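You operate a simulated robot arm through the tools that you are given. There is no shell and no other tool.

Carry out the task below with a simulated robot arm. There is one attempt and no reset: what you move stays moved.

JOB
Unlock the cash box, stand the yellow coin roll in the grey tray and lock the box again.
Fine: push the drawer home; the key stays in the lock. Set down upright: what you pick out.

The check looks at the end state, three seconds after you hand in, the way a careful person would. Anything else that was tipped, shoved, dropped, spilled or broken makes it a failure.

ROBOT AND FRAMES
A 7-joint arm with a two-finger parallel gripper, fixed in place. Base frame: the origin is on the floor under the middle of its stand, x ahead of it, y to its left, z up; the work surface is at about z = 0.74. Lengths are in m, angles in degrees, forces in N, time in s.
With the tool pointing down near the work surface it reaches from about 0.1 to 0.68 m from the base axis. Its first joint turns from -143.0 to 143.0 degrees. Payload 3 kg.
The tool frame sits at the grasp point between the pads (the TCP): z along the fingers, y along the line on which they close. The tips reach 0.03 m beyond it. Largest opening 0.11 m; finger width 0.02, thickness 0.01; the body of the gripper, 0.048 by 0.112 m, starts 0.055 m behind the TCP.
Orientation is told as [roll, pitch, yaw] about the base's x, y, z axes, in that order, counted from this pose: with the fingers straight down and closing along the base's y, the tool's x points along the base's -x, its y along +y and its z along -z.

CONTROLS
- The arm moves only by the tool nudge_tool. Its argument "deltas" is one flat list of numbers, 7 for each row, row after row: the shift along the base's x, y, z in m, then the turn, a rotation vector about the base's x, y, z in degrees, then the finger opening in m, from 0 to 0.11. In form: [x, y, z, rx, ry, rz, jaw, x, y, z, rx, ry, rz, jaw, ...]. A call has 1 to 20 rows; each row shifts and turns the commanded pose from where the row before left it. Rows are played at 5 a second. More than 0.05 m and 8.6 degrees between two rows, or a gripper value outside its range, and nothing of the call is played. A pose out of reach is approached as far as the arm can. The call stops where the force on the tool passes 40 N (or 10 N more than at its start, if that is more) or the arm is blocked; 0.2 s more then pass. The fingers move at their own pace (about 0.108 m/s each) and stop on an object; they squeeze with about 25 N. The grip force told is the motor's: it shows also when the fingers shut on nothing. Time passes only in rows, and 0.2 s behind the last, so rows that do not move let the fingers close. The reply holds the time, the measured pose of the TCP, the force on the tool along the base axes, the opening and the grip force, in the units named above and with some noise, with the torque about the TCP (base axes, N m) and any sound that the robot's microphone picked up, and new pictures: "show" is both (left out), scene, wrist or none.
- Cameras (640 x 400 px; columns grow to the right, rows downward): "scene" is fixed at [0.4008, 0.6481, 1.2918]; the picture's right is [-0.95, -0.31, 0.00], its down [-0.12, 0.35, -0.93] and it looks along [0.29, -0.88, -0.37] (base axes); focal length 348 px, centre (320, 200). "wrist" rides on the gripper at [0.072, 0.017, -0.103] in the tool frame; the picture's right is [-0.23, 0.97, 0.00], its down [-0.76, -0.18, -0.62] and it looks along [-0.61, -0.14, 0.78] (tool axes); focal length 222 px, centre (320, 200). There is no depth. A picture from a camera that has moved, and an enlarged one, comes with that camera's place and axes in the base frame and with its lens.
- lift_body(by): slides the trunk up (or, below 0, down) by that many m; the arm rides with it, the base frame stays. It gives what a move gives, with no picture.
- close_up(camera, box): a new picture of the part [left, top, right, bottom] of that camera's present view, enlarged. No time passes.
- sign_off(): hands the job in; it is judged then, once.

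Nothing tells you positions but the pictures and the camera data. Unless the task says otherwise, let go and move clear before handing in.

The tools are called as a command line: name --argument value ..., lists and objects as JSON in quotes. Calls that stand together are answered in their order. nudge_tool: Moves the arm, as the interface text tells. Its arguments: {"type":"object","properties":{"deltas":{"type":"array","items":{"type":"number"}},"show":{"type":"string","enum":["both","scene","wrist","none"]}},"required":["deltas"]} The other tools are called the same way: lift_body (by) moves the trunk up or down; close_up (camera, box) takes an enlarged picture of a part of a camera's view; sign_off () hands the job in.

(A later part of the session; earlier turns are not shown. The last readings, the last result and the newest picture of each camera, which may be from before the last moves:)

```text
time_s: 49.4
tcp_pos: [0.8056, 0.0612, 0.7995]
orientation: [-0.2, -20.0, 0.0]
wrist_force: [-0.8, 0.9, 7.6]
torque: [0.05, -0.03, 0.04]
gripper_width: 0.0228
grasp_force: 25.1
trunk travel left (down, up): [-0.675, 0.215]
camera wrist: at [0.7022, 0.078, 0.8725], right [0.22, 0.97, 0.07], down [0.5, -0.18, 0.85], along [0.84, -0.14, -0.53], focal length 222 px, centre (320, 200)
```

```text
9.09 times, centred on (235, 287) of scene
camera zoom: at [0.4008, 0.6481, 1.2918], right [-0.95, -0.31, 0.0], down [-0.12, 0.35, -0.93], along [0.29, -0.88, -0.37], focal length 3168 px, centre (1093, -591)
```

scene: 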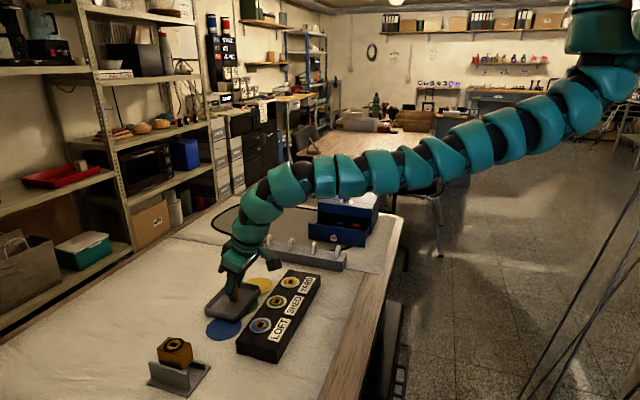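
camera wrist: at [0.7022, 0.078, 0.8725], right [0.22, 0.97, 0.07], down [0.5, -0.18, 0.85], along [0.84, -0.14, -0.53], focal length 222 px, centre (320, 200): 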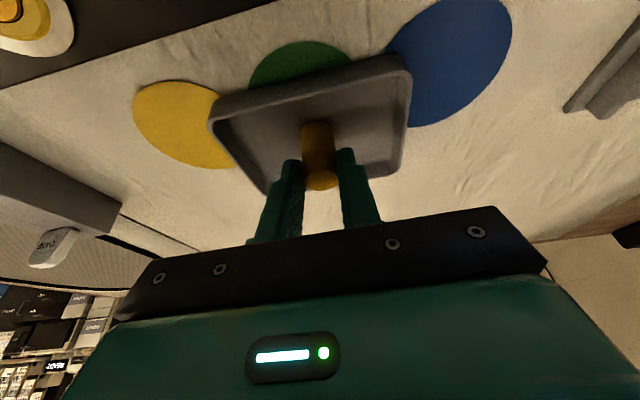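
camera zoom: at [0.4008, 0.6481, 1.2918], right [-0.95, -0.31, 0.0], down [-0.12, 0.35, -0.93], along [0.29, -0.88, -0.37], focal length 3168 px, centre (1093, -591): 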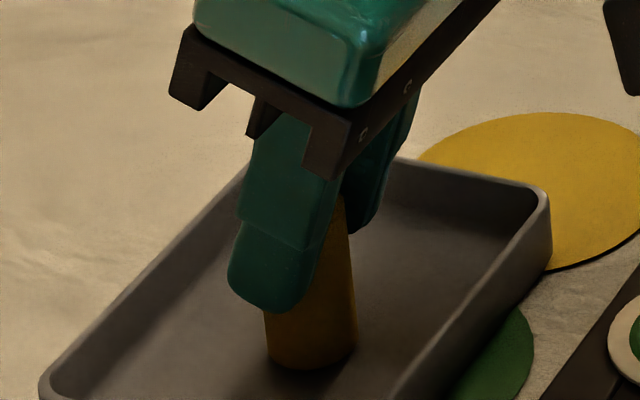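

Contact: 7.6 N upward, so the roll stands on the tray floor. I'll ease off a fraction of a millimetre, open gently and check it stands on its own.

nudge_tool --deltas '[0, 0, 0.0006, 0, 0, 0, 0.01, 0, 0, 0, 0, 0, 0, 0.01, 0, 0, 0, 0, 0, 0, 0.026, 0, 0, 0, 0, 0, 0, 0.03, 0, 0, 0, 0, 0, 0, 0.036, 0, 0, 0, 0, 0, 0, 0.04, 0, 0, 0, 0, 0, 0, 0.04]' --show "wrist"

close_up --camera "scene" --box '[200, 265, 270, 309]'

close_up --camera "wrist" --box '[240, 90, 400, 190]'

```text
time_s: 51.0
tcp_pos: [0.8042, 0.0599, 0.7988]
orientation: [-0.3, -19.9, 0.0]
wrist_force: [-0.1, 0.3, -0.3]
torque: [0.01, -0.01, -0.01]
gripper_width: 0.0401
grasp_force: 0.1
trunk travel left (down, up): [-0.675, 0.215]
camera wrist: at [0.7024, 0.0778, 0.8722], right [0.22, 0.97, 0.07], down [0.5, -0.17, 0.85], along [0.84, -0.15, -0.53], focal length 222 px, centre (320, 200)
```

wrist: 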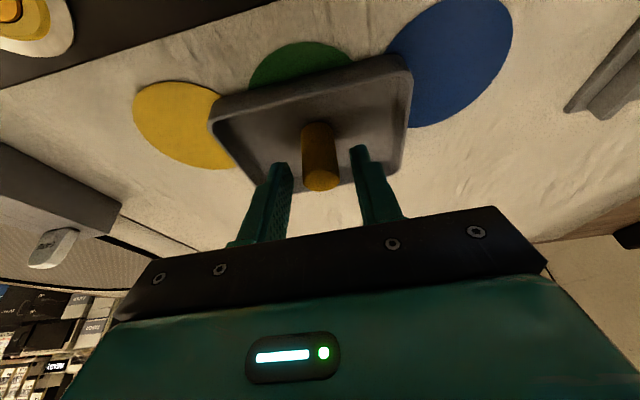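

```text
9.09 times, centred on (235, 287) of scene
camera zoom: at [0.4008, 0.6481, 1.2918], right [-0.95, -0.31, 0.0], down [-0.12, 0.35, -0.93], along [0.29, -0.88, -0.37], focal length 3168 px, centre (1093, -591)
```

zoom: 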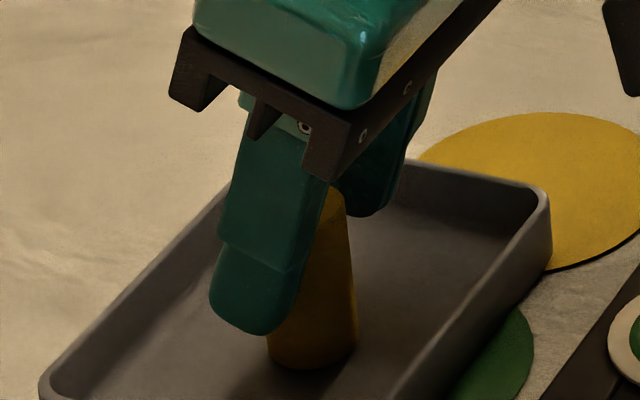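

```text
4.00 times, centred on (320, 140) of wrist
camera zoom: at [0.7024, 0.0778, 0.8722], right [0.22, 0.97, 0.07], down [0.5, -0.17, 0.85], along [0.84, -0.15, -0.53], focal length 888 px, centre (320, 440)
```

zoom: 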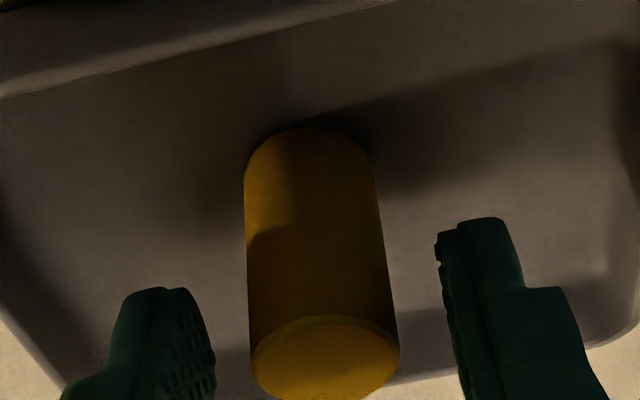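

The roll stands on its own with clear gaps on both sides. I'll lift straight up.

nudge_tool --deltas '[0, 0, 0.01, 0, 0, 0, 0.04, 0, 0, 0.02, 0, 0, 0, 0.04, 0, 0, 0.03, 0, 0, 0, 0.04, 0, 0, 0.035, 0, 0, 0, 0.04, 0, 0, 0.035, 0, 0, 0, 0.04, 0, 0, 0, 0, 0, 0, 0.04]' --show "both"

close_up --camera "scene" --box '[190, 250, 290, 312]'

```text
time_s: 52.4
tcp_pos: [0.8054, 0.0604, 0.9295]
orientation: [-0.3, -19.9, -0.1]
wrist_force: [-0.4, 0.3, 0.6]
torque: [-0.01, 0.0, 0.01]
gripper_width: 0.0405
grasp_force: 0.1
trunk travel left (down, up): [-0.675, 0.215]
camera wrist: at [0.702, 0.077, 1.0016], right [0.22, 0.97, 0.07], down [0.5, -0.17, 0.85], along [0.84, -0.15, -0.53], focal length 222 px, centre (320, 200)
```

scene: 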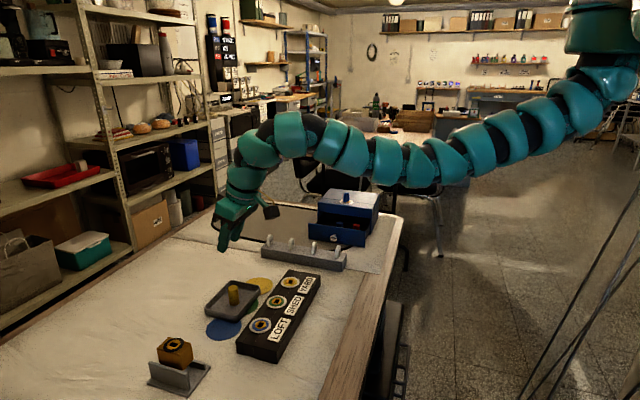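
wrist: 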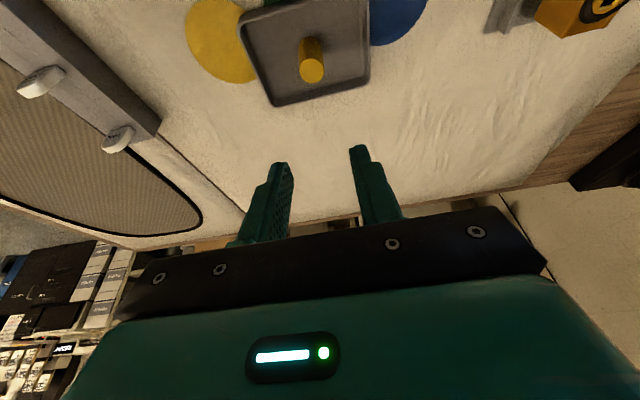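

```text
6.40 times, centred on (240, 281) of scene
camera zoom: at [0.4008, 0.6481, 1.2918], right [-0.95, -0.31, 0.0], down [-0.12, 0.35, -0.93], along [0.29, -0.88, -0.37], focal length 2230 px, centre (832, -318)
```

zoom: 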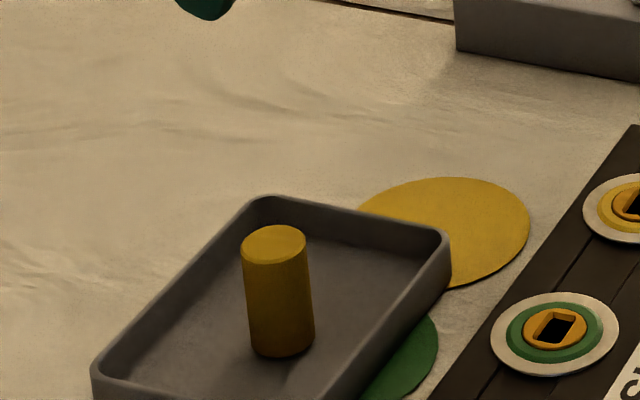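

The yellow roll stands upright in the tray. Next I'll return to the drawer knob, turning the tool back to close along x on the way.

nudge_tool --deltas '[0, 0, -0.012, 0, 5, 0, 0.05, -0.0104, -0.0241, 0, 0, 0, -6.43, 0.05, -0.0104, -0.0241, 0, 0, 0, -6.43, 0.05, -0.0104, -0.0241, 0, 0, 0, -6.43, 0.05, -0.0104, -0.0241, 0, 0, 0, -6.43, 0.05, -0.0104, -0.0241, 0, 0, 0, -6.43, 0.05, -0.0104, -0.0241, 0, 0, 0, -6.43, 0.05, -0.0104, -0.0241, 0, 0, 0, -6.43, 0.05, -0.0104, -0.0241, 0, 0, 0, -6.43, 0.05, -0.0104, -0.0241, 0, 0, 0, -6.43, 0.05, -0.0104, -0.0241, 0, 0, 0, -6.43, 0.05, -0.0104, -0.0241, 0, 0, 0, -6.43, 0.05, -0.0104, -0.0241, 0, 0, 0, -6.43, 0.05, -0.0104, -0.0241, 0, 0, 0, -6.43, 0.05, -0.0104, -0.0241, 0, 0, 0, -6.43, 0.05, 0, 0, 0, 0, 0, 0, 0.05]' --show "both"

close_up --camera "wrist" --box '[220, 50, 420, 175]'

```text
time_s: 55.8
tcp_pos: [0.6591, -0.2763, 0.9161]
orientation: [-0.3, -14.9, -90.1]
wrist_force: [-0.2, 0.7, 0.3]
torque: [-0.03, -0.02, 0.0]
gripper_width: 0.0501
grasp_force: 0.0
trunk travel left (down, up): [-0.675, 0.215]
camera wrist: at [0.6772, -0.1807, 0.9989], right [0.97, -0.22, 0.05], down [-0.18, -0.58, 0.8], along [-0.15, -0.79, -0.6], focal length 222 px, centre (320, 200)
```

scene: 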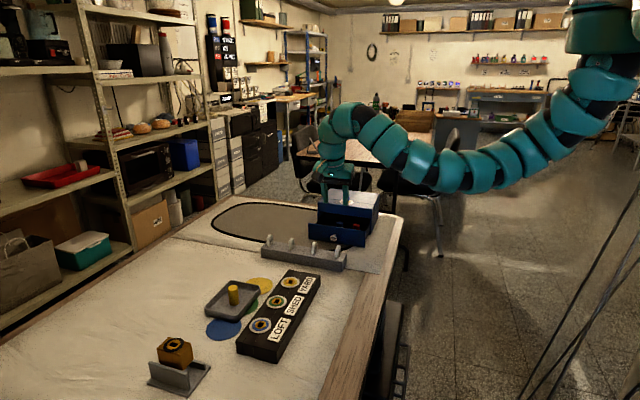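
wrist: 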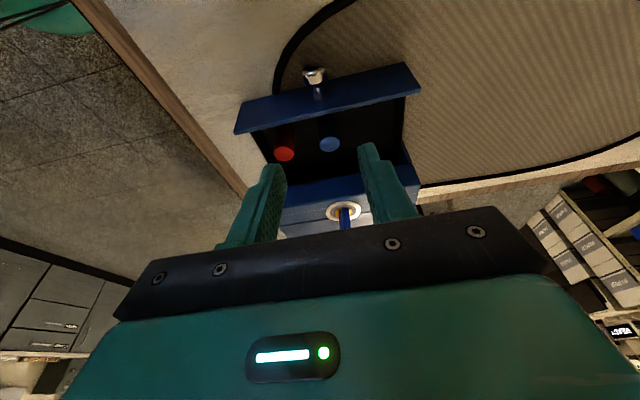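

```text
3.20 times, centred on (320, 112) of wrist
camera zoom: at [0.6772, -0.1807, 0.9989], right [0.97, -0.22, 0.05], down [-0.18, -0.58, 0.8], along [-0.15, -0.79, -0.6], focal length 711 px, centre (320, 480)
```

zoom: 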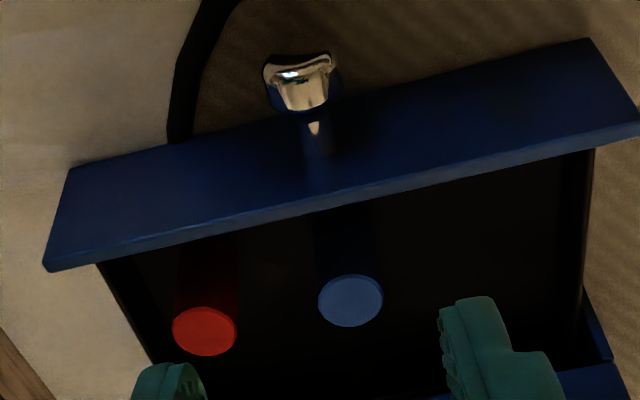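

The red and blue rolls are still upright and the knob is where I left it. I'll descend over the knob.

nudge_tool --deltas '[0.001, -0.001, -0.03, 0, 0, 0, 0.05, 0, 0, -0.035, 0, 0, 0, 0.05, 0, 0, -0.035, 0, 0, 0, 0.05, 0, 0, -0.02, 0, 0, 0, 0.05, 0, 0, -0.0125, 0, 0, 0, 0.05, 0, 0, 0, 0, 0, 0, 0.05]' --show "both"

close_up --camera "scene" --box '[290, 190, 390, 252]'

```text
time_s: 57.1
tcp_pos: [0.6599, -0.2775, 0.785]
orientation: [-0.3, -14.9, -90.0]
wrist_force: [0.7, -0.5, 0.3]
torque: [0.0, 0.01, -0.01]
gripper_width: 0.0503
grasp_force: 0.1
trunk travel left (down, up): [-0.675, 0.215]
camera wrist: at [0.6784, -0.1818, 0.8663], right [0.97, -0.22, 0.05], down [-0.17, -0.58, 0.8], along [-0.15, -0.79, -0.6], focal length 222 px, centre (320, 200)
```

scene: 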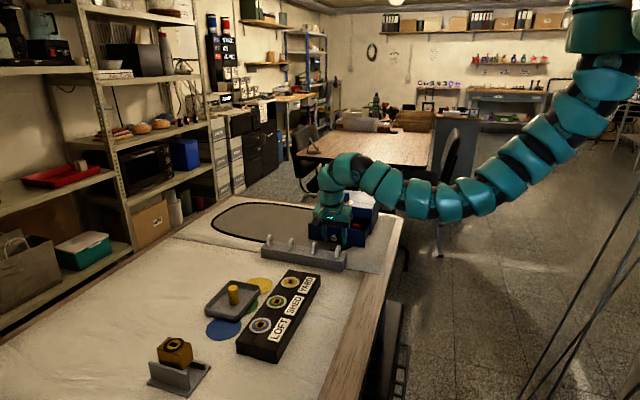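
wrist: 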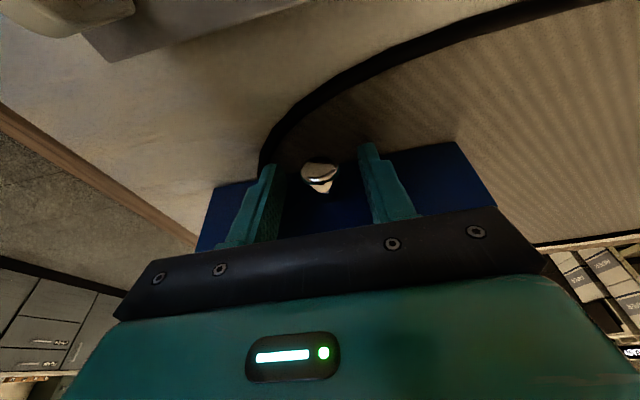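

```text
6.40 times, centred on (340, 221) of scene
camera zoom: at [0.4008, 0.6481, 1.2918], right [-0.95, -0.31, 0.0], down [-0.12, 0.35, -0.93], along [0.29, -0.88, -0.37], focal length 2230 px, centre (192, 66)
```

zoom: 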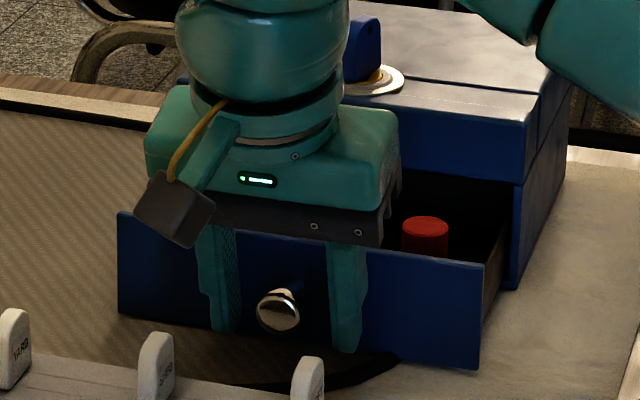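

The knob is centred again. I'll grip it and begin pushing the drawer home slowly.

nudge_tool --deltas '[0, 0, 0, 0, 0, 0, 0.03, 0, 0, 0, 0, 0, 0, 0.015, 0, 0, 0, 0, 0, 0, 0.01, 0, -0.004, 0, 0, 0, 0, 0.01, 0, -0.006, 0, 0, 0, 0, 0.01, 0, -0.008, 0, 0, 0, 0, 0.01, 0, -0.008, 0, 0, 0, 0, 0.01, 0, -0.008, 0, 0, 0, 0, 0.01, 0, -0.008, 0, 0, 0, 0, 0.01, 0, -0.008, 0, 0, 0, 0, 0.01, 0, -0.007, 0, 0, 0, 0, 0.01, 0, -0.005, 0, 0, 0, 0, 0.01, 0, 0, 0, 0, 0, 0, 0.01]' --show "both"

```text
time_s: 60.0
tcp_pos: [0.661, -0.3404, 0.7848]
orientation: [-0.3, -14.9, -90.0]
wrist_force: [9.6, -0.5, 5.7]
torque: [-0.05, -0.1, 0.04]
gripper_width: 0.0233
grasp_force: 24.8
trunk travel left (down, up): [-0.675, 0.215]
camera wrist: at [0.6787, -0.2435, 0.8666], right [0.97, -0.22, 0.06], down [-0.18, -0.58, 0.8], along [-0.14, -0.79, -0.6], focal length 222 px, centre (320, 200)
```

scene: 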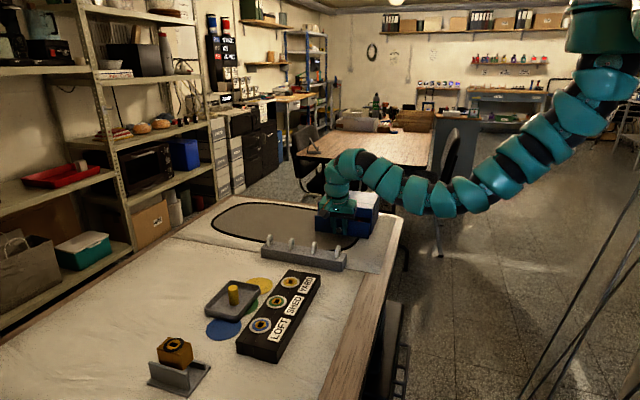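
wrist: 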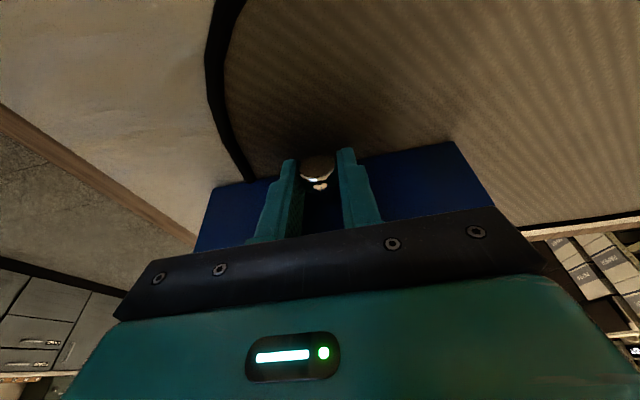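

The drawer is moving in, with about 24 mm left. There's some side load on the grip, so I'll relieve it (+x, slightly up) and continue more slowly.

nudge_tool --deltas '[0.0015, 0, 0.0008, 0, 0, 0, 0.01, 0.0005, -0.004, 0, 0, 0, 0, 0.01, 0, -0.005, 0, 0, 0, 0, 0.01, 0, -0.005, 0, 0, 0, 0, 0.01, 0, -0.004, 0, 0, 0, 0, 0.01, 0, -0.003, 0, 0, 0, 0, 0.01, 0, 0, 0, 0, 0, 0, 0.01]' --show "wrist"

close_up --camera "scene" --box '[300, 185, 400, 247]'

```text
time_s: 61.5
tcp_pos: [0.6617, -0.36, 0.7854]
orientation: [-0.2, -14.9, -90.0]
wrist_force: [-7.4, 1.1, 1.1]
torque: [-0.62, 0.22, -0.1]
gripper_width: 0.0233
grasp_force: 24.8
trunk travel left (down, up): [-0.675, 0.215]
camera wrist: at [0.6802, -0.265, 0.8667], right [0.97, -0.22, 0.05], down [-0.17, -0.58, 0.8], along [-0.15, -0.79, -0.6], focal length 222 px, centre (320, 200)
```

wrist: 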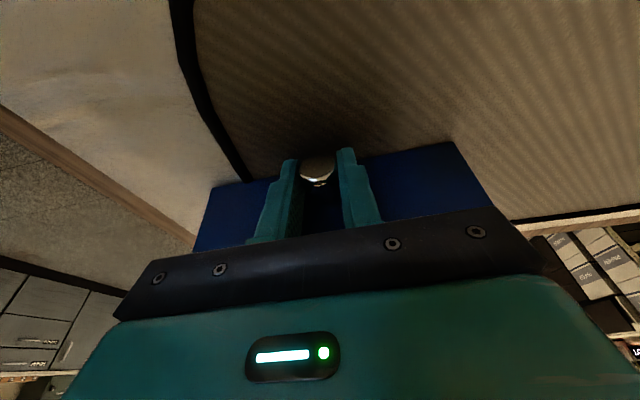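

```text
6.40 times, centred on (350, 216) of scene
camera zoom: at [0.4008, 0.6481, 1.2918], right [-0.95, -0.31, 0.0], down [-0.12, 0.35, -0.93], along [0.29, -0.88, -0.37], focal length 2230 px, centre (128, 98)
```

zoom: 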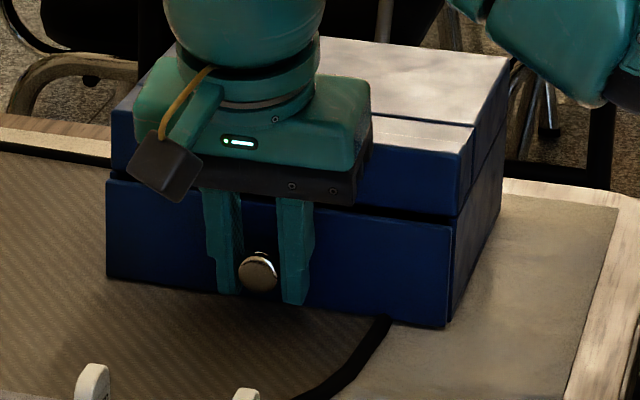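

Only a few millimetres remain. I'll ease the side load and push in 1.5–2 mm steps until it bottoms out.

nudge_tool --deltas '[-0.001, -0.0015, 0, 0, 0, 0, 0.01, 0, -0.0015, 0, 0, 0, 0, 0.01, 0, 0, 0, 0, 0, 0, 0.01]' --show "none"

```text
time_s: 62.4
tcp_pos: [0.6613, -0.3628, 0.7854]
orientation: [-0.3, -14.8, -90.0]
wrist_force: [-1.7, 0.2, -0.2]
torque: [0.06, 0.0, 0.03]
gripper_width: 0.0232
grasp_force: 24.8
trunk travel left (down, up): [-0.675, 0.215]
```

nudge_tool --deltas '[0, -0.0015, 0, 0, 0, 0, 0.01, 0, 0, 0, 0, 0, 0, 0.01]' --show "none"

close_up --camera "scene" --box '[340, 200, 400, 237]'

```text
time_s: 63.0
tcp_pos: [0.6626, -0.3657, 0.785]
orientation: [-0.2, -14.8, -90.0]
wrist_force: [-1.0, 0.9, -0.3]
torque: [0.09, -0.03, 0.01]
gripper_width: 0.0231
grasp_force: 24.6
trunk travel left (down, up): [-0.675, 0.215]
```

```text
10.67 times, centred on (370, 218) of scene
camera zoom: at [0.4008, 0.6481, 1.2918], right [-0.95, -0.31, 0.0], down [-0.12, 0.35, -0.93], along [0.29, -0.88, -0.37], focal length 3717 px, centre (-213, 3)
```

zoom: 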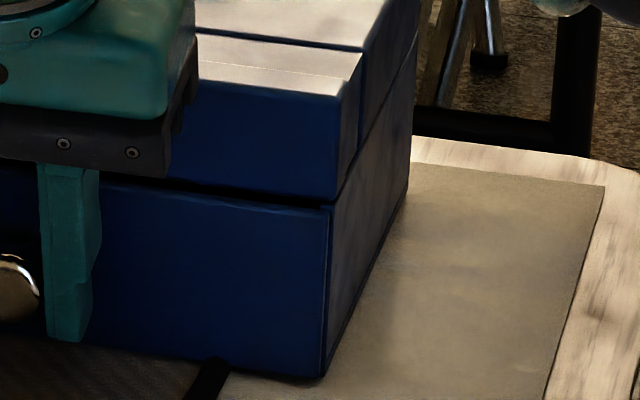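

It looks nearly flush. One more small push to feel for the stop.

nudge_tool --deltas '[0, -0.0015, 0, 0, 0, 0, 0.01, 0, 0, 0, 0, 0, 0, 0.01]' --show "none"

```text
time_s: 63.5
tcp_pos: [0.662, -0.3655, 0.7856]
orientation: [-0.4, -14.8, -89.9]
wrist_force: [-1.1, 5.1, -0.1]
torque: [0.0, -0.03, 0.03]
gripper_width: 0.0234
grasp_force: 25.3
trunk travel left (down, up): [-0.675, 0.215]
```

The drawer has reached its stop (5 N push-back). I'll release the knob and lift clear.

nudge_tool --deltas '[0, 0.0008, 0, 0, 0, 0, 0.01, 0, 0, 0, 0, 0, 0, 0.03, 0, 0, 0, 0, 0, 0, 0.05, 0, 0, 0, 0, 0, 0, 0.05, 0, 0, 0.02, 0, 0, 0, 0.05, 0, 0, 0.035, 0, 0, 0, 0.05, 0, 0, 0.035, 0, 0, 0, 0.05, 0, 0, 0.035, 0, 0, 0, 0.05, 0, 0, 0.03, 0, 0, 0, 0.05, 0, 0, 0, 0, 0, 0, 0.05]' --show "both"

close_up --camera "scene" --box '[300, 170, 400, 232]'

close_up --camera "wrist" --box '[220, 50, 420, 175]'

```text
time_s: 65.8
tcp_pos: [0.6622, -0.3672, 0.9418]
orientation: [-0.3, -14.9, -90.1]
wrist_force: [-0.9, -0.4, -0.5]
torque: [-0.02, 0.01, -0.03]
gripper_width: 0.0499
grasp_force: 0.1
trunk travel left (down, up): [-0.675, 0.215]
camera wrist: at [0.6801, -0.2708, 1.0234], right [0.97, -0.22, 0.05], down [-0.18, -0.58, 0.8], along [-0.15, -0.79, -0.6], focal length 222 px, centre (320, 200)
```

scene: 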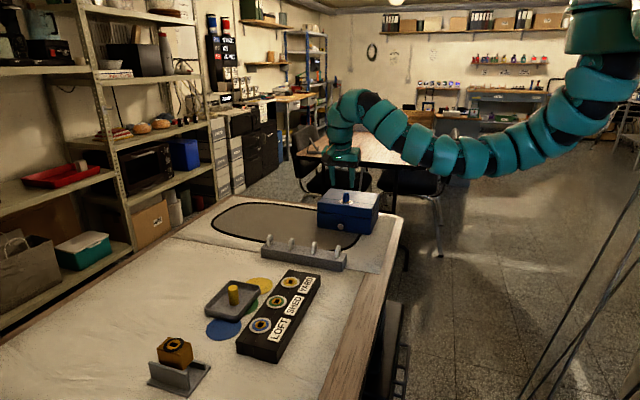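
wrist: 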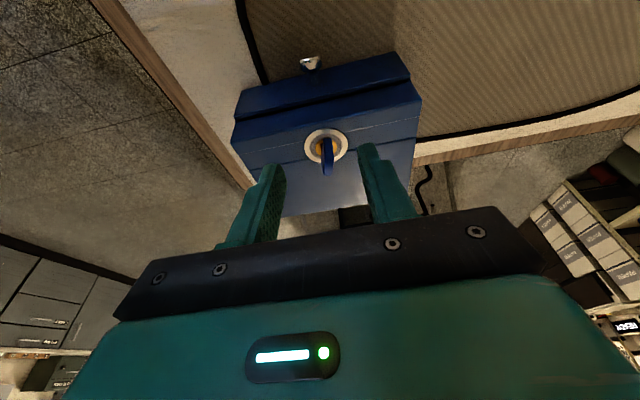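

```text
6.40 times, centred on (350, 201) of scene
camera zoom: at [0.4008, 0.6481, 1.2918], right [-0.95, -0.31, 0.0], down [-0.12, 0.35, -0.93], along [0.29, -0.88, -0.37], focal length 2230 px, centre (128, 194)
```

zoom: 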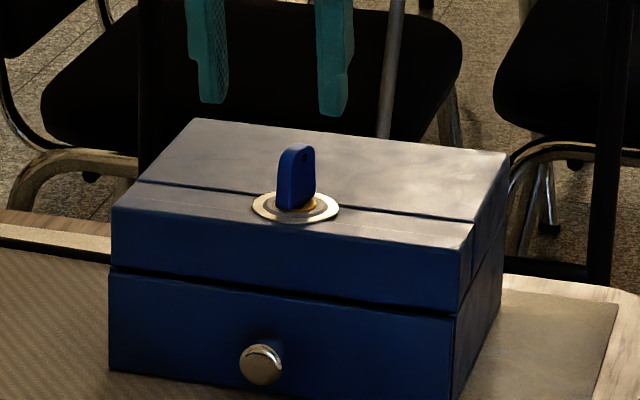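

```text
3.20 times, centred on (320, 112) of wrist
camera zoom: at [0.6801, -0.2708, 1.0234], right [0.97, -0.22, 0.05], down [-0.18, -0.58, 0.8], along [-0.15, -0.79, -0.6], focal length 711 px, centre (320, 480)
```

zoom: 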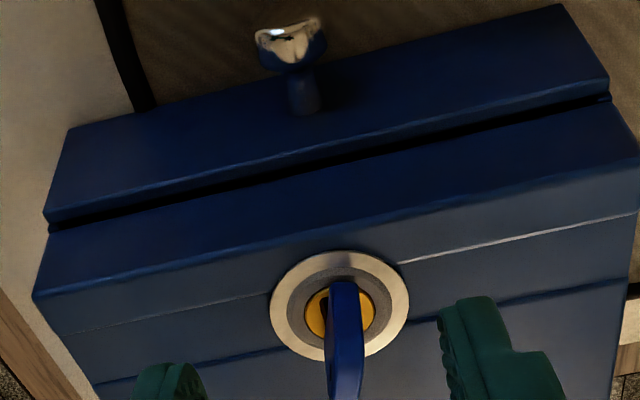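

The drawer is fully shut and the box hasn't moved. I'll go back above the key, matching its turned angle.

nudge_tool --deltas '[0, -0.0175, 0, 0, 0, -8, 0.05, 0, -0.0175, 0, 0, 0, -8, 0.05, 0, -0.0175, 0, 0, 0, -7.7, 0.05, 0, 0, -0.015, 0, 0, 0, 0.05, 0, 0, 0, 0, 0, 0, 0.05]' --show "wrist"

close_up --camera "wrist" --box '[240, 70, 400, 170]'

```text
time_s: 67.0
tcp_pos: [0.662, -0.4204, 0.923]
orientation: [-0.4, -15.0, -113.8]
wrist_force: [-0.6, -0.2, 0.9]
torque: [-0.01, -0.02, -0.02]
gripper_width: 0.05
grasp_force: 0.2
out of reach, approached as far as the arm can: row 1
trunk travel left (down, up): [-0.675, 0.215]
camera wrist: at [0.7182, -0.3394, 1.004], right [0.8, -0.59, 0.05], down [-0.39, -0.46, 0.8], along [-0.45, -0.66, -0.6], focal length 222 px, centre (320, 200)
```

wrist: 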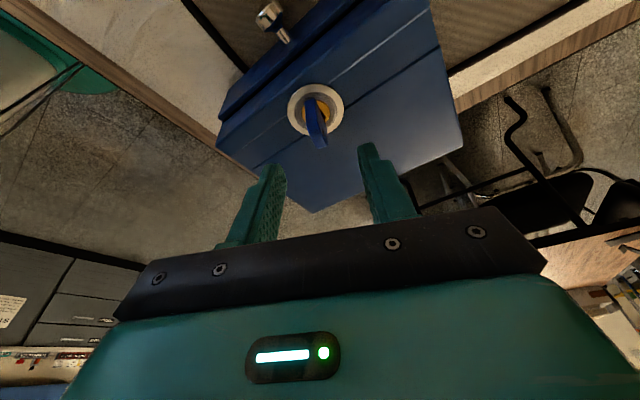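

```text
4.00 times, centred on (320, 120) of wrist
camera zoom: at [0.7182, -0.3394, 1.004], right [0.8, -0.59, 0.05], down [-0.39, -0.46, 0.8], along [-0.45, -0.66, -0.6], focal length 888 px, centre (320, 520)
```

zoom: 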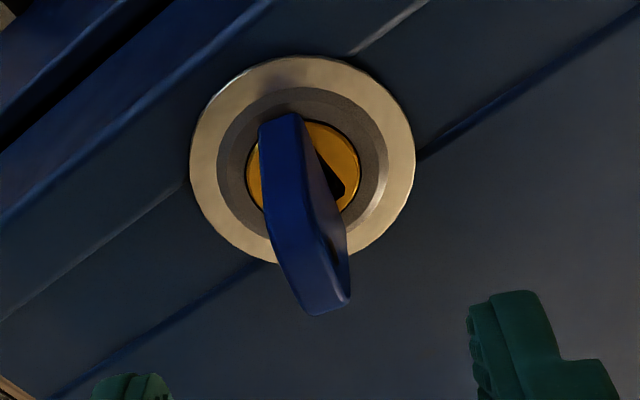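

The key bow sits at about -104°, so I'll turn the tool about 9° to match and descend around it.

nudge_tool --deltas '[0, 0.001, -0.013, 0, 0, 8, 0.05, 0, 0, -0.015, 0, 0, 1.5, 0.05, 0, 0, -0.015, 0, 0, 0, 0.05, 0, 0, 0, 0, 0, 0, 0.05]' --show "wrist"

close_up --camera "wrist" --box '[240, 90, 400, 190]'

close_up --camera "scene" --box '[310, 160, 400, 216]'

```text
time_s: 68.0
tcp_pos: [0.6624, -0.4182, 0.8794]
orientation: [-0.3, -14.9, -104.2]
wrist_force: [0.7, -0.8, -0.1]
torque: [-0.02, 0.02, -0.02]
gripper_width: 0.0503
grasp_force: 0.1
trunk travel left (down, up): [-0.675, 0.215]
camera wrist: at [0.7036, -0.3295, 0.9617], right [0.89, -0.45, 0.05], down [-0.31, -0.52, 0.8], along [-0.33, -0.73, -0.6], focal length 222 px, centre (320, 200)
```

wrist: 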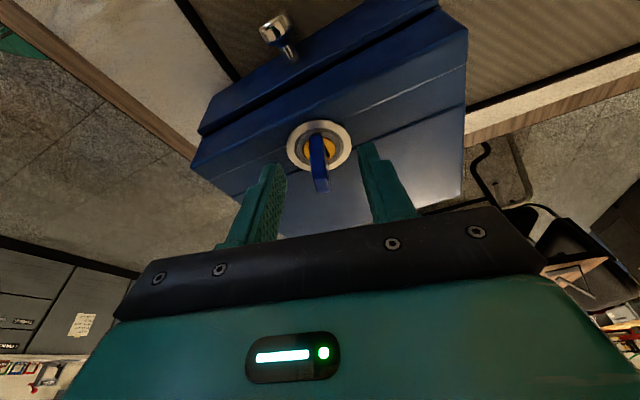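

```text
4.00 times, centred on (320, 140) of wrist
camera zoom: at [0.7036, -0.3295, 0.9617], right [0.89, -0.45, 0.05], down [-0.31, -0.52, 0.8], along [-0.33, -0.73, -0.6], focal length 888 px, centre (320, 440)
```

zoom: 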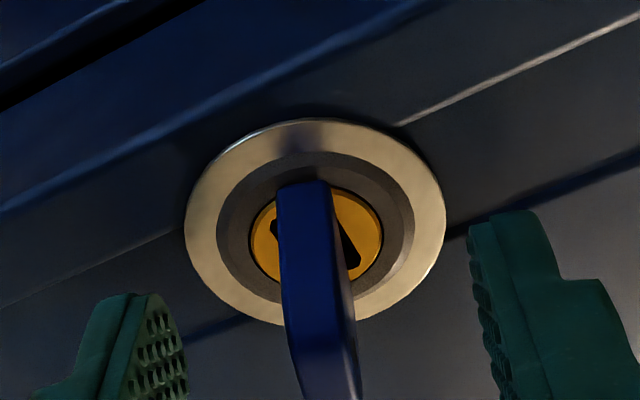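

```text
7.11 times, centred on (355, 188) of scene
camera zoom: at [0.4008, 0.6481, 1.2918], right [-0.95, -0.31, 0.0], down [-0.12, 0.35, -0.93], along [0.29, -0.88, -0.37], focal length 2478 px, centre (71, 285)
```

zoom: 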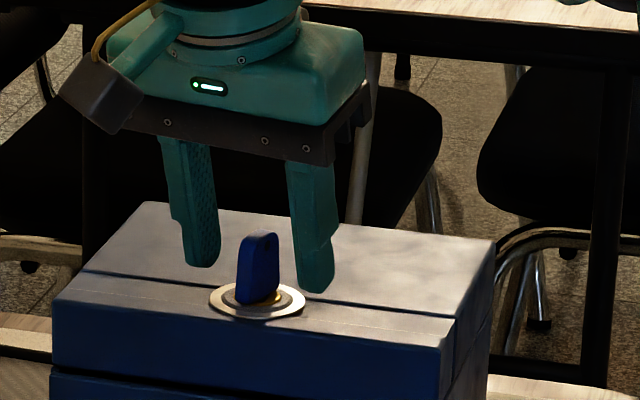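

The bow sits squarely enough between the fingers. I'll close on the key.

nudge_tool --deltas '[0, 0, 0, 0, 0, 4, 0.03, 0, 0, 0, 0, 0, 0, 0.015, 0, 0, 0, 0, 0, 0, 0.0, 0, 0, 0, 0, 0, 0, 0.0, 0, 0, 0, 0, 0, 0, 0.0]' --show "wrist"

close_up --camera "wrist" --box '[240, 90, 400, 190]'

```text
time_s: 69.2
tcp_pos: [0.6624, -0.4195, 0.8811]
orientation: [-0.3, -14.9, -100.2]
wrist_force: [0.4, -1.7, 0.5]
torque: [-0.06, 0.01, 0.01]
gripper_width: 0.0075
grasp_force: 24.3
trunk travel left (down, up): [-0.675, 0.215]
camera wrist: at [0.6975, -0.327, 0.9616], right [0.92, -0.39, 0.05], down [-0.27, -0.54, 0.8], along [-0.28, -0.75, -0.6], focal length 222 px, centre (320, 200)
```

wrist: 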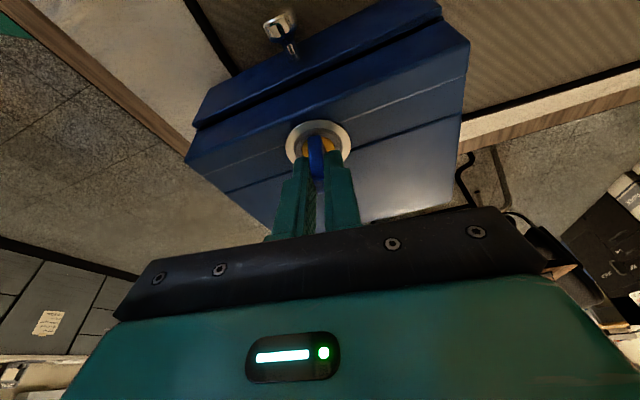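

```text
4.00 times, centred on (320, 140) of wrist
camera zoom: at [0.6975, -0.327, 0.9616], right [0.92, -0.39, 0.05], down [-0.27, -0.54, 0.8], along [-0.28, -0.75, -0.6], focal length 888 px, centre (320, 440)
```

zoom: 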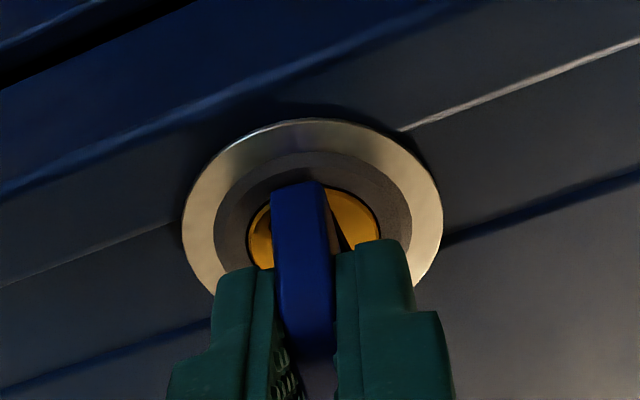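

The key is gripped at -100°. I'll now turn it back counter-clockwise in stages, following the arc around the lock axis.

nudge_tool --deltas '[-0.0009, 0.0001, 0, 0, 0, 7.5, 0.0, -0.0009, 0, 0, 0, 0, 7.5, 0.0, -0.0008, -0.0002, 0, 0, 0, 7.5, 0.0, 0, 0, 0, 0, 0, 0, 0.0]' --show "none"

```text
time_s: 70.2
tcp_pos: [0.6608, -0.4186, 0.8797]
orientation: [-0.2, -15.0, -77.7]
wrist_force: [0.6, -0.6, 1.6]
torque: [-0.07, -0.06, 0.02]
gripper_width: 0.0074
grasp_force: 25.2
trunk travel left (down, up): [-0.675, 0.215]
```

Very low forces and the key follows. I'll continue turning back.

nudge_tool --deltas '[-0.0009, -0.0002, 0, 0, 0, 7.5, 0.0, -0.0008, -0.0004, 0, 0, 0, 7.5, 0.0, -0.0008, -0.0004, 0, 0, 0, 7.5, 0.0, -0.0007, -0.0006, 0, 0, 0, 7.5, 0.0, 0, 0, 0, 0, 0, 0, 0.0]' --show "none"

```text
time_s: 71.3
tcp_pos: [0.6574, -0.42, 0.8793]
orientation: [-0.2, -15.0, -47.7]
wrist_force: [8.4, -0.9, 5.9]
torque: [-0.09, -0.51, -0.03]
gripper_width: 0.0076
grasp_force: 25.0
trunk travel left (down, up): [-0.675, 0.215]
```

The turn is going fine. I'll relieve the +x/+z load and continue.

nudge_tool --deltas '[0.0015, 0, 0.0008, 0, 0, 0, 0.0, -0.0004, -0.0006, 0, 0, 0, 7.5, 0.0, -0.0004, -0.0007, 0, 0, 0, 7.5, 0.0, -0.0004, -0.0008, 0, 0, 0, 7.5, 0.0, 0, 0, 0, 0, 0, 0, 0.0]' --show "none"

```text
time_s: 72.5
tcp_pos: [0.6568, -0.4219, 0.8801]
orientation: [-0.2, -14.8, -25.0]
wrist_force: [-1.6, 5.6, -0.8]
torque: [0.28, 0.09, 0.03]
gripper_width: 0.0076
grasp_force: 25.2
trunk travel left (down, up): [-0.675, 0.215]
```

nudge_tool --deltas '[-0.0003, 0.001, 0, 0, 0, 0, 0.0, -0.0003, -0.0006, 0, 0, 0, 7.5, 0.0, -0.0002, -0.0007, 0, 0, 0, 7.5, 0.0, -0.0001, -0.0008, 0, 0, 0, 7.5, 0.0, 0, 0, 0, 0, 0, 0, 0.0]' --show "wrist"

close_up --camera "wrist" --box '[240, 90, 400, 190]'

```text
time_s: 73.8
tcp_pos: [0.6566, -0.4233, 0.8807]
orientation: [-0.3, -14.8, -2.7]
wrist_force: [0.0, 2.5, -0.6]
torque: [0.13, -0.01, -0.01]
gripper_width: 0.0077
grasp_force: 25.1
trunk travel left (down, up): [-0.675, 0.215]
camera wrist: at [0.5613, -0.4022, 0.9618], right [0.27, 0.96, 0.05], down [0.57, -0.2, 0.8], along [0.78, -0.18, -0.6], focal length 222 px, centre (320, 200)
```

wrist: 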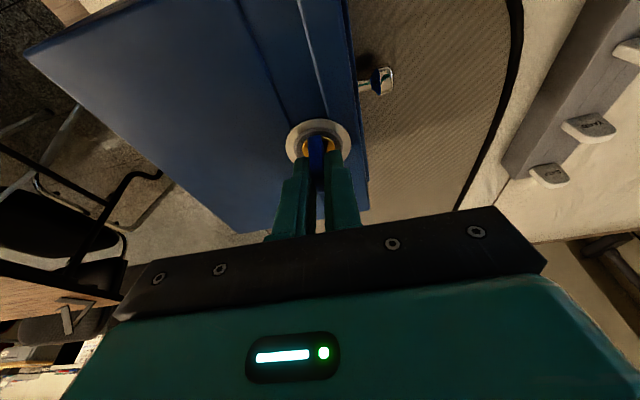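

```text
4.00 times, centred on (320, 140) of wrist
camera zoom: at [0.5613, -0.4022, 0.9618], right [0.27, 0.96, 0.05], down [0.57, -0.2, 0.8], along [0.78, -0.18, -0.6], focal length 888 px, centre (320, 440)
```

zoom: 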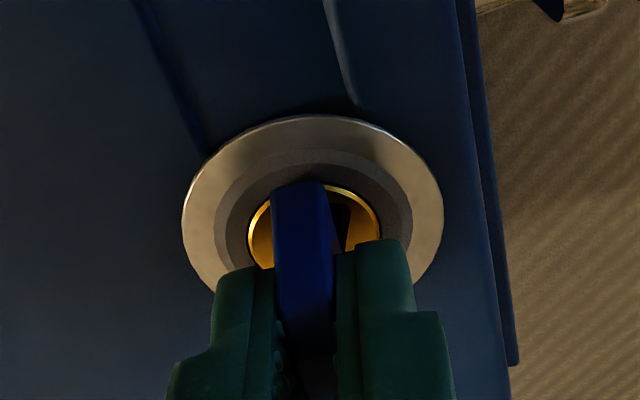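

I'm back at about the original angle. To be sure the lock is really at its locked end, I'll continue counter-clockwise gently until I feel the stop.

nudge_tool --deltas '[0, 0.0002, 0, 0, 0, 4, 0.0, 0, -0.0004, 0, 0, 0, 4, 0.0, 0, 0, 0, 0, 0, 0, 0.0]' --show "none"

```text
time_s: 74.5
tcp_pos: [0.6567, -0.4249, 0.8804]
orientation: [-0.3, -14.8, 5.3]
wrist_force: [0.5, -1.6, -1.0]
torque: [-0.06, 0.0, -0.01]
gripper_width: 0.0076
grasp_force: 24.5
trunk travel left (down, up): [-0.675, 0.215]
```

nudge_tool --deltas '[0, -0.0005, 0, 0, 0, 4, 0.0, 0, -0.0005, 0, 0, 0, 4, 0.0, 0, 0, 0, 0, 0, 0, 0.0]' --show "none"

```text
time_s: 75.3
tcp_pos: [0.6561, -0.4248, 0.8804]
orientation: [-0.3, -14.9, 13.3]
wrist_force: [-1.8, -1.1, -0.5]
torque: [-0.06, 0.04, -0.02]
gripper_width: 0.0076
grasp_force: 25.7
trunk travel left (down, up): [-0.675, 0.215]
```

nudge_tool --deltas '[0, -0.0005, 0, 0, 0, 4, 0.0, 0.0001, -0.0005, 0, 0, 0, 4, 0.0, 0, 0, 0, 0, 0, 0, 0.0]' --show "wrist"

close_up --camera "wrist" --box '[240, 90, 400, 190]'

```text
time_s: 76.2
tcp_pos: [0.6562, -0.4261, 0.8793]
orientation: [-0.3, -14.8, 21.4]
wrist_force: [0.3, -2.4, -0.2]
torque: [0.03, 0.0, -0.12]
gripper_width: 0.008
grasp_force: 25.1
trunk travel left (down, up): [-0.675, 0.215]
camera wrist: at [0.5609, -0.445, 0.962], right [-0.15, 0.99, 0.05], down [0.6, 0.05, 0.8], along [0.79, 0.15, -0.6], focal length 222 px, centre (320, 200)
```

wrist: 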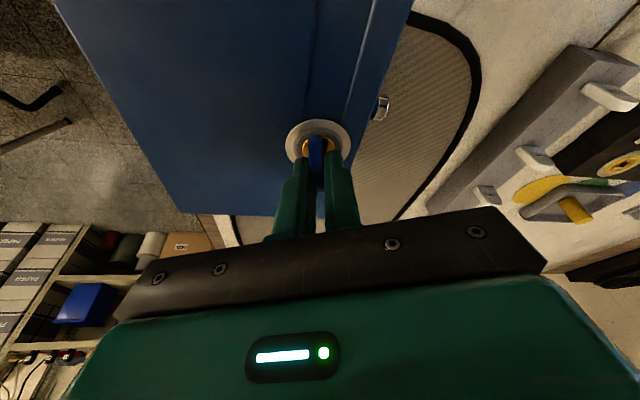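

```text
4.00 times, centred on (320, 140) of wrist
camera zoom: at [0.5609, -0.445, 0.962], right [-0.15, 0.99, 0.05], down [0.6, 0.05, 0.8], along [0.79, 0.15, -0.6], focal length 888 px, centre (320, 440)
```

zoom: 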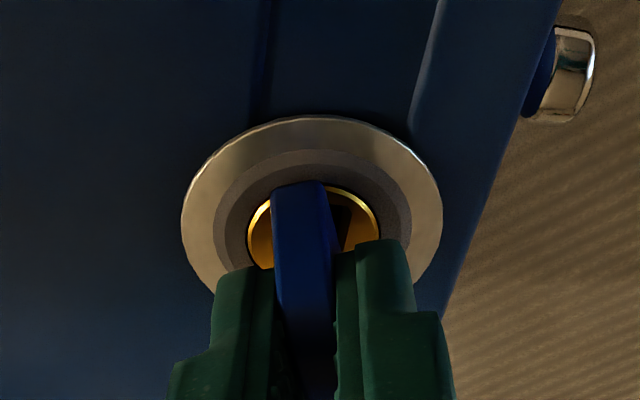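

Torque and pad opening are starting to rise, which looks like the other stop. I'll add a few more degrees to seat it firmly.

nudge_tool --deltas '[0.0002, -0.0006, 0, 0, 0, 4, 0.0, 0, 0, 0, 0, 0, 0, 0.0]' --show "none"

```text
time_s: 76.8
tcp_pos: [0.6561, -0.427, 0.8791]
orientation: [-0.2, -14.9, 25.3]
wrist_force: [-0.3, -0.3, 0.6]
torque: [0.1, -0.01, -0.2]
gripper_width: 0.0081
grasp_force: 24.6
trunk travel left (down, up): [-0.675, 0.215]
```

nudge_tool --deltas '[0.0002, -0.0004, 0, 0, 0, 4, 0.0, 0, 0, 0, 0, 0, 0, 0.0]' --show "wrist"

close_up --camera "wrist" --box '[240, 90, 400, 190]'

```text
time_s: 77.3
tcp_pos: [0.6571, -0.4269, 0.8796]
orientation: [-0.3, -14.9, 29.3]
wrist_force: [-0.5, 1.7, -2.1]
torque: [0.1, 0.0, -0.44]
gripper_width: 0.0076
grasp_force: 25.1
trunk travel left (down, up): [-0.675, 0.215]
camera wrist: at [0.5647, -0.459, 0.962], right [-0.28, 0.96, 0.05], down [0.59, 0.13, 0.8], along [0.76, 0.26, -0.6], focal length 222 px, centre (320, 200)
```

wrist: 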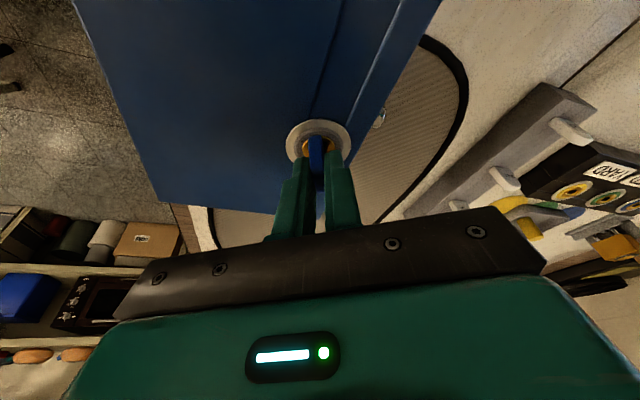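

```text
4.00 times, centred on (320, 140) of wrist
camera zoom: at [0.5647, -0.459, 0.962], right [-0.28, 0.96, 0.05], down [0.59, 0.13, 0.8], along [0.76, 0.26, -0.6], focal length 888 px, centre (320, 440)
```

zoom: 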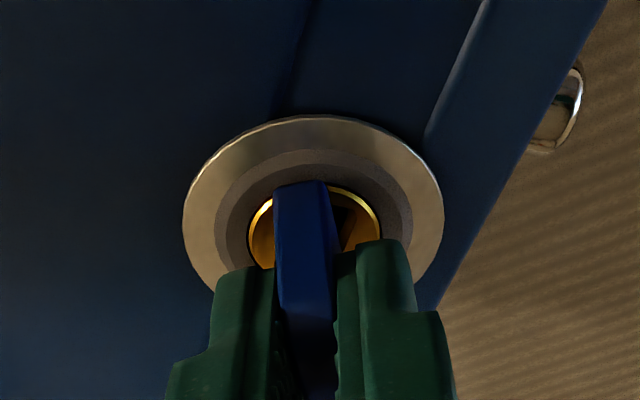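

A firm stop, -0.44 N·m, mirrors the other end, so the lock is back at its locked limit. I'll unload a few degrees, release the key and lift straight off.

nudge_tool --deltas '[0, 0.0003, 0, 0, 0, -4, 0.0, 0, 0.0003, 0, 0, 0, -4, 0.0, 0, 0, 0, 0, 0, 0, 0.0]' --show "none"

```text
time_s: 78.2
tcp_pos: [0.6568, -0.4267, 0.8798]
orientation: [-0.2, -14.9, 21.3]
wrist_force: [-0.8, 2.2, -0.1]
torque: [0.14, 0.03, -0.07]
gripper_width: 0.0077
grasp_force: 25.2
trunk travel left (down, up): [-0.675, 0.215]
```

nudge_tool --deltas '[0, 0, 0, 0, 0, 0, 0.02, 0, 0, 0, 0, 0, 0, 0.05, 0, 0, 0, 0, 0, 0, 0.05, 0, 0, 0.01, 0, 0, 0, 0.05, 0, 0, 0.025, 0, 0, 0, 0.05, 0, 0, 0.025, 0, 0, 0, 0.05, 0, 0, 0, 0, 0, 0, 0.05]' --show "both"

close_up --camera "scene" --box '[305, 170, 395, 226]'

close_up --camera "wrist" --box '[240, 70, 400, 170]'

```text
time_s: 79.8
tcp_pos: [0.6565, -0.4278, 0.9393]
orientation: [-0.4, -14.9, 21.2]
wrist_force: [0.9, -0.7, -0.6]
torque: [0.03, -0.03, -0.01]
gripper_width: 0.05
grasp_force: 0.2
trunk travel left (down, up): [-0.675, 0.215]
camera wrist: at [0.5609, -0.4459, 1.0216], right [-0.15, 0.99, 0.05], down [0.6, 0.05, 0.8], along [0.79, 0.15, -0.6], focal length 222 px, centre (320, 200)
```

scene: 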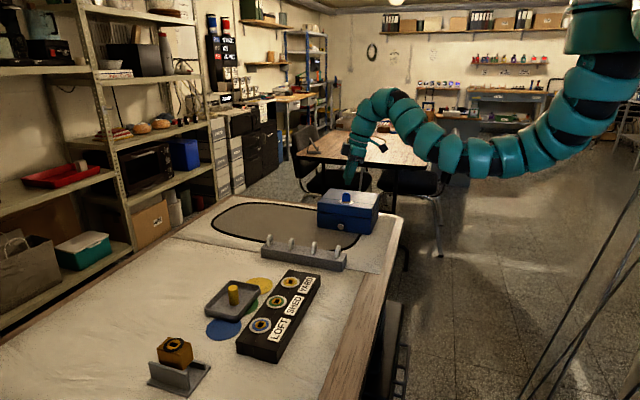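
wrist: 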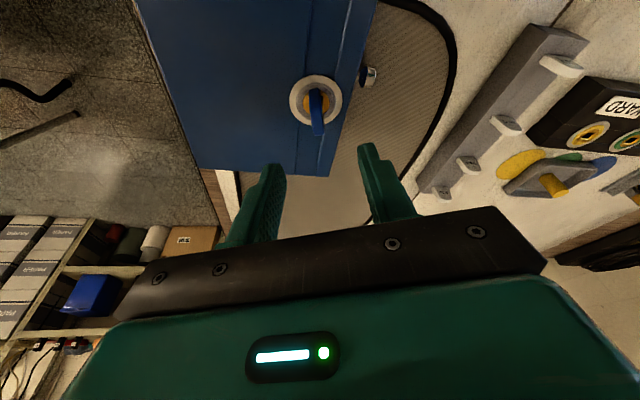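

```text
7.11 times, centred on (350, 198) of scene
camera zoom: at [0.4008, 0.6481, 1.2918], right [-0.95, -0.31, 0.0], down [-0.12, 0.35, -0.93], along [0.29, -0.88, -0.37], focal length 2478 px, centre (107, 214)
```

zoom: 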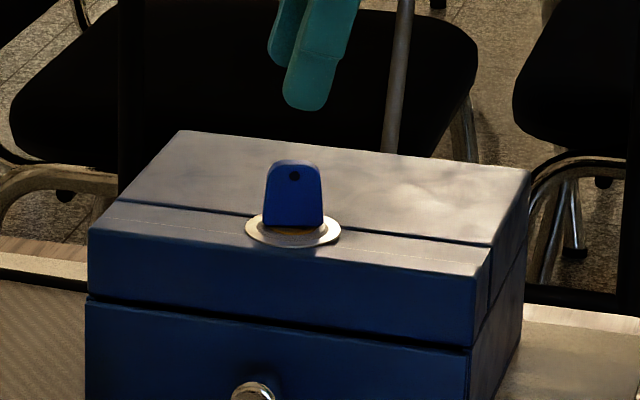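

```text
4.00 times, centred on (320, 120) of wrist
camera zoom: at [0.5609, -0.4459, 1.0216], right [-0.15, 0.99, 0.05], down [0.6, 0.05, 0.8], along [0.79, 0.15, -0.6], focal length 888 px, centre (320, 520)
```

zoom: 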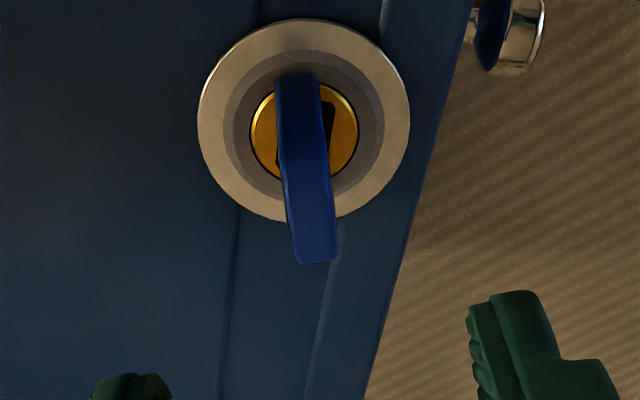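

The key has turned about 20° past its starting angle, with play in the square hole. I'll zoom in to see where the brass plug itself sits.

close_up --camera "wrist" --box '[285, 70, 355, 114]'

```text
9.09 times, centred on (320, 92) of wrist
camera zoom: at [0.5609, -0.4459, 1.0216], right [-0.15, 0.99, 0.05], down [0.6, 0.05, 0.8], along [0.79, 0.15, -0.6], focal length 2019 px, centre (320, 1182)
```

zoom: 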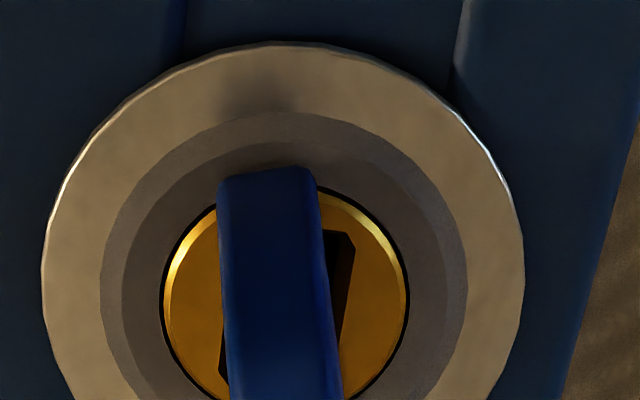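

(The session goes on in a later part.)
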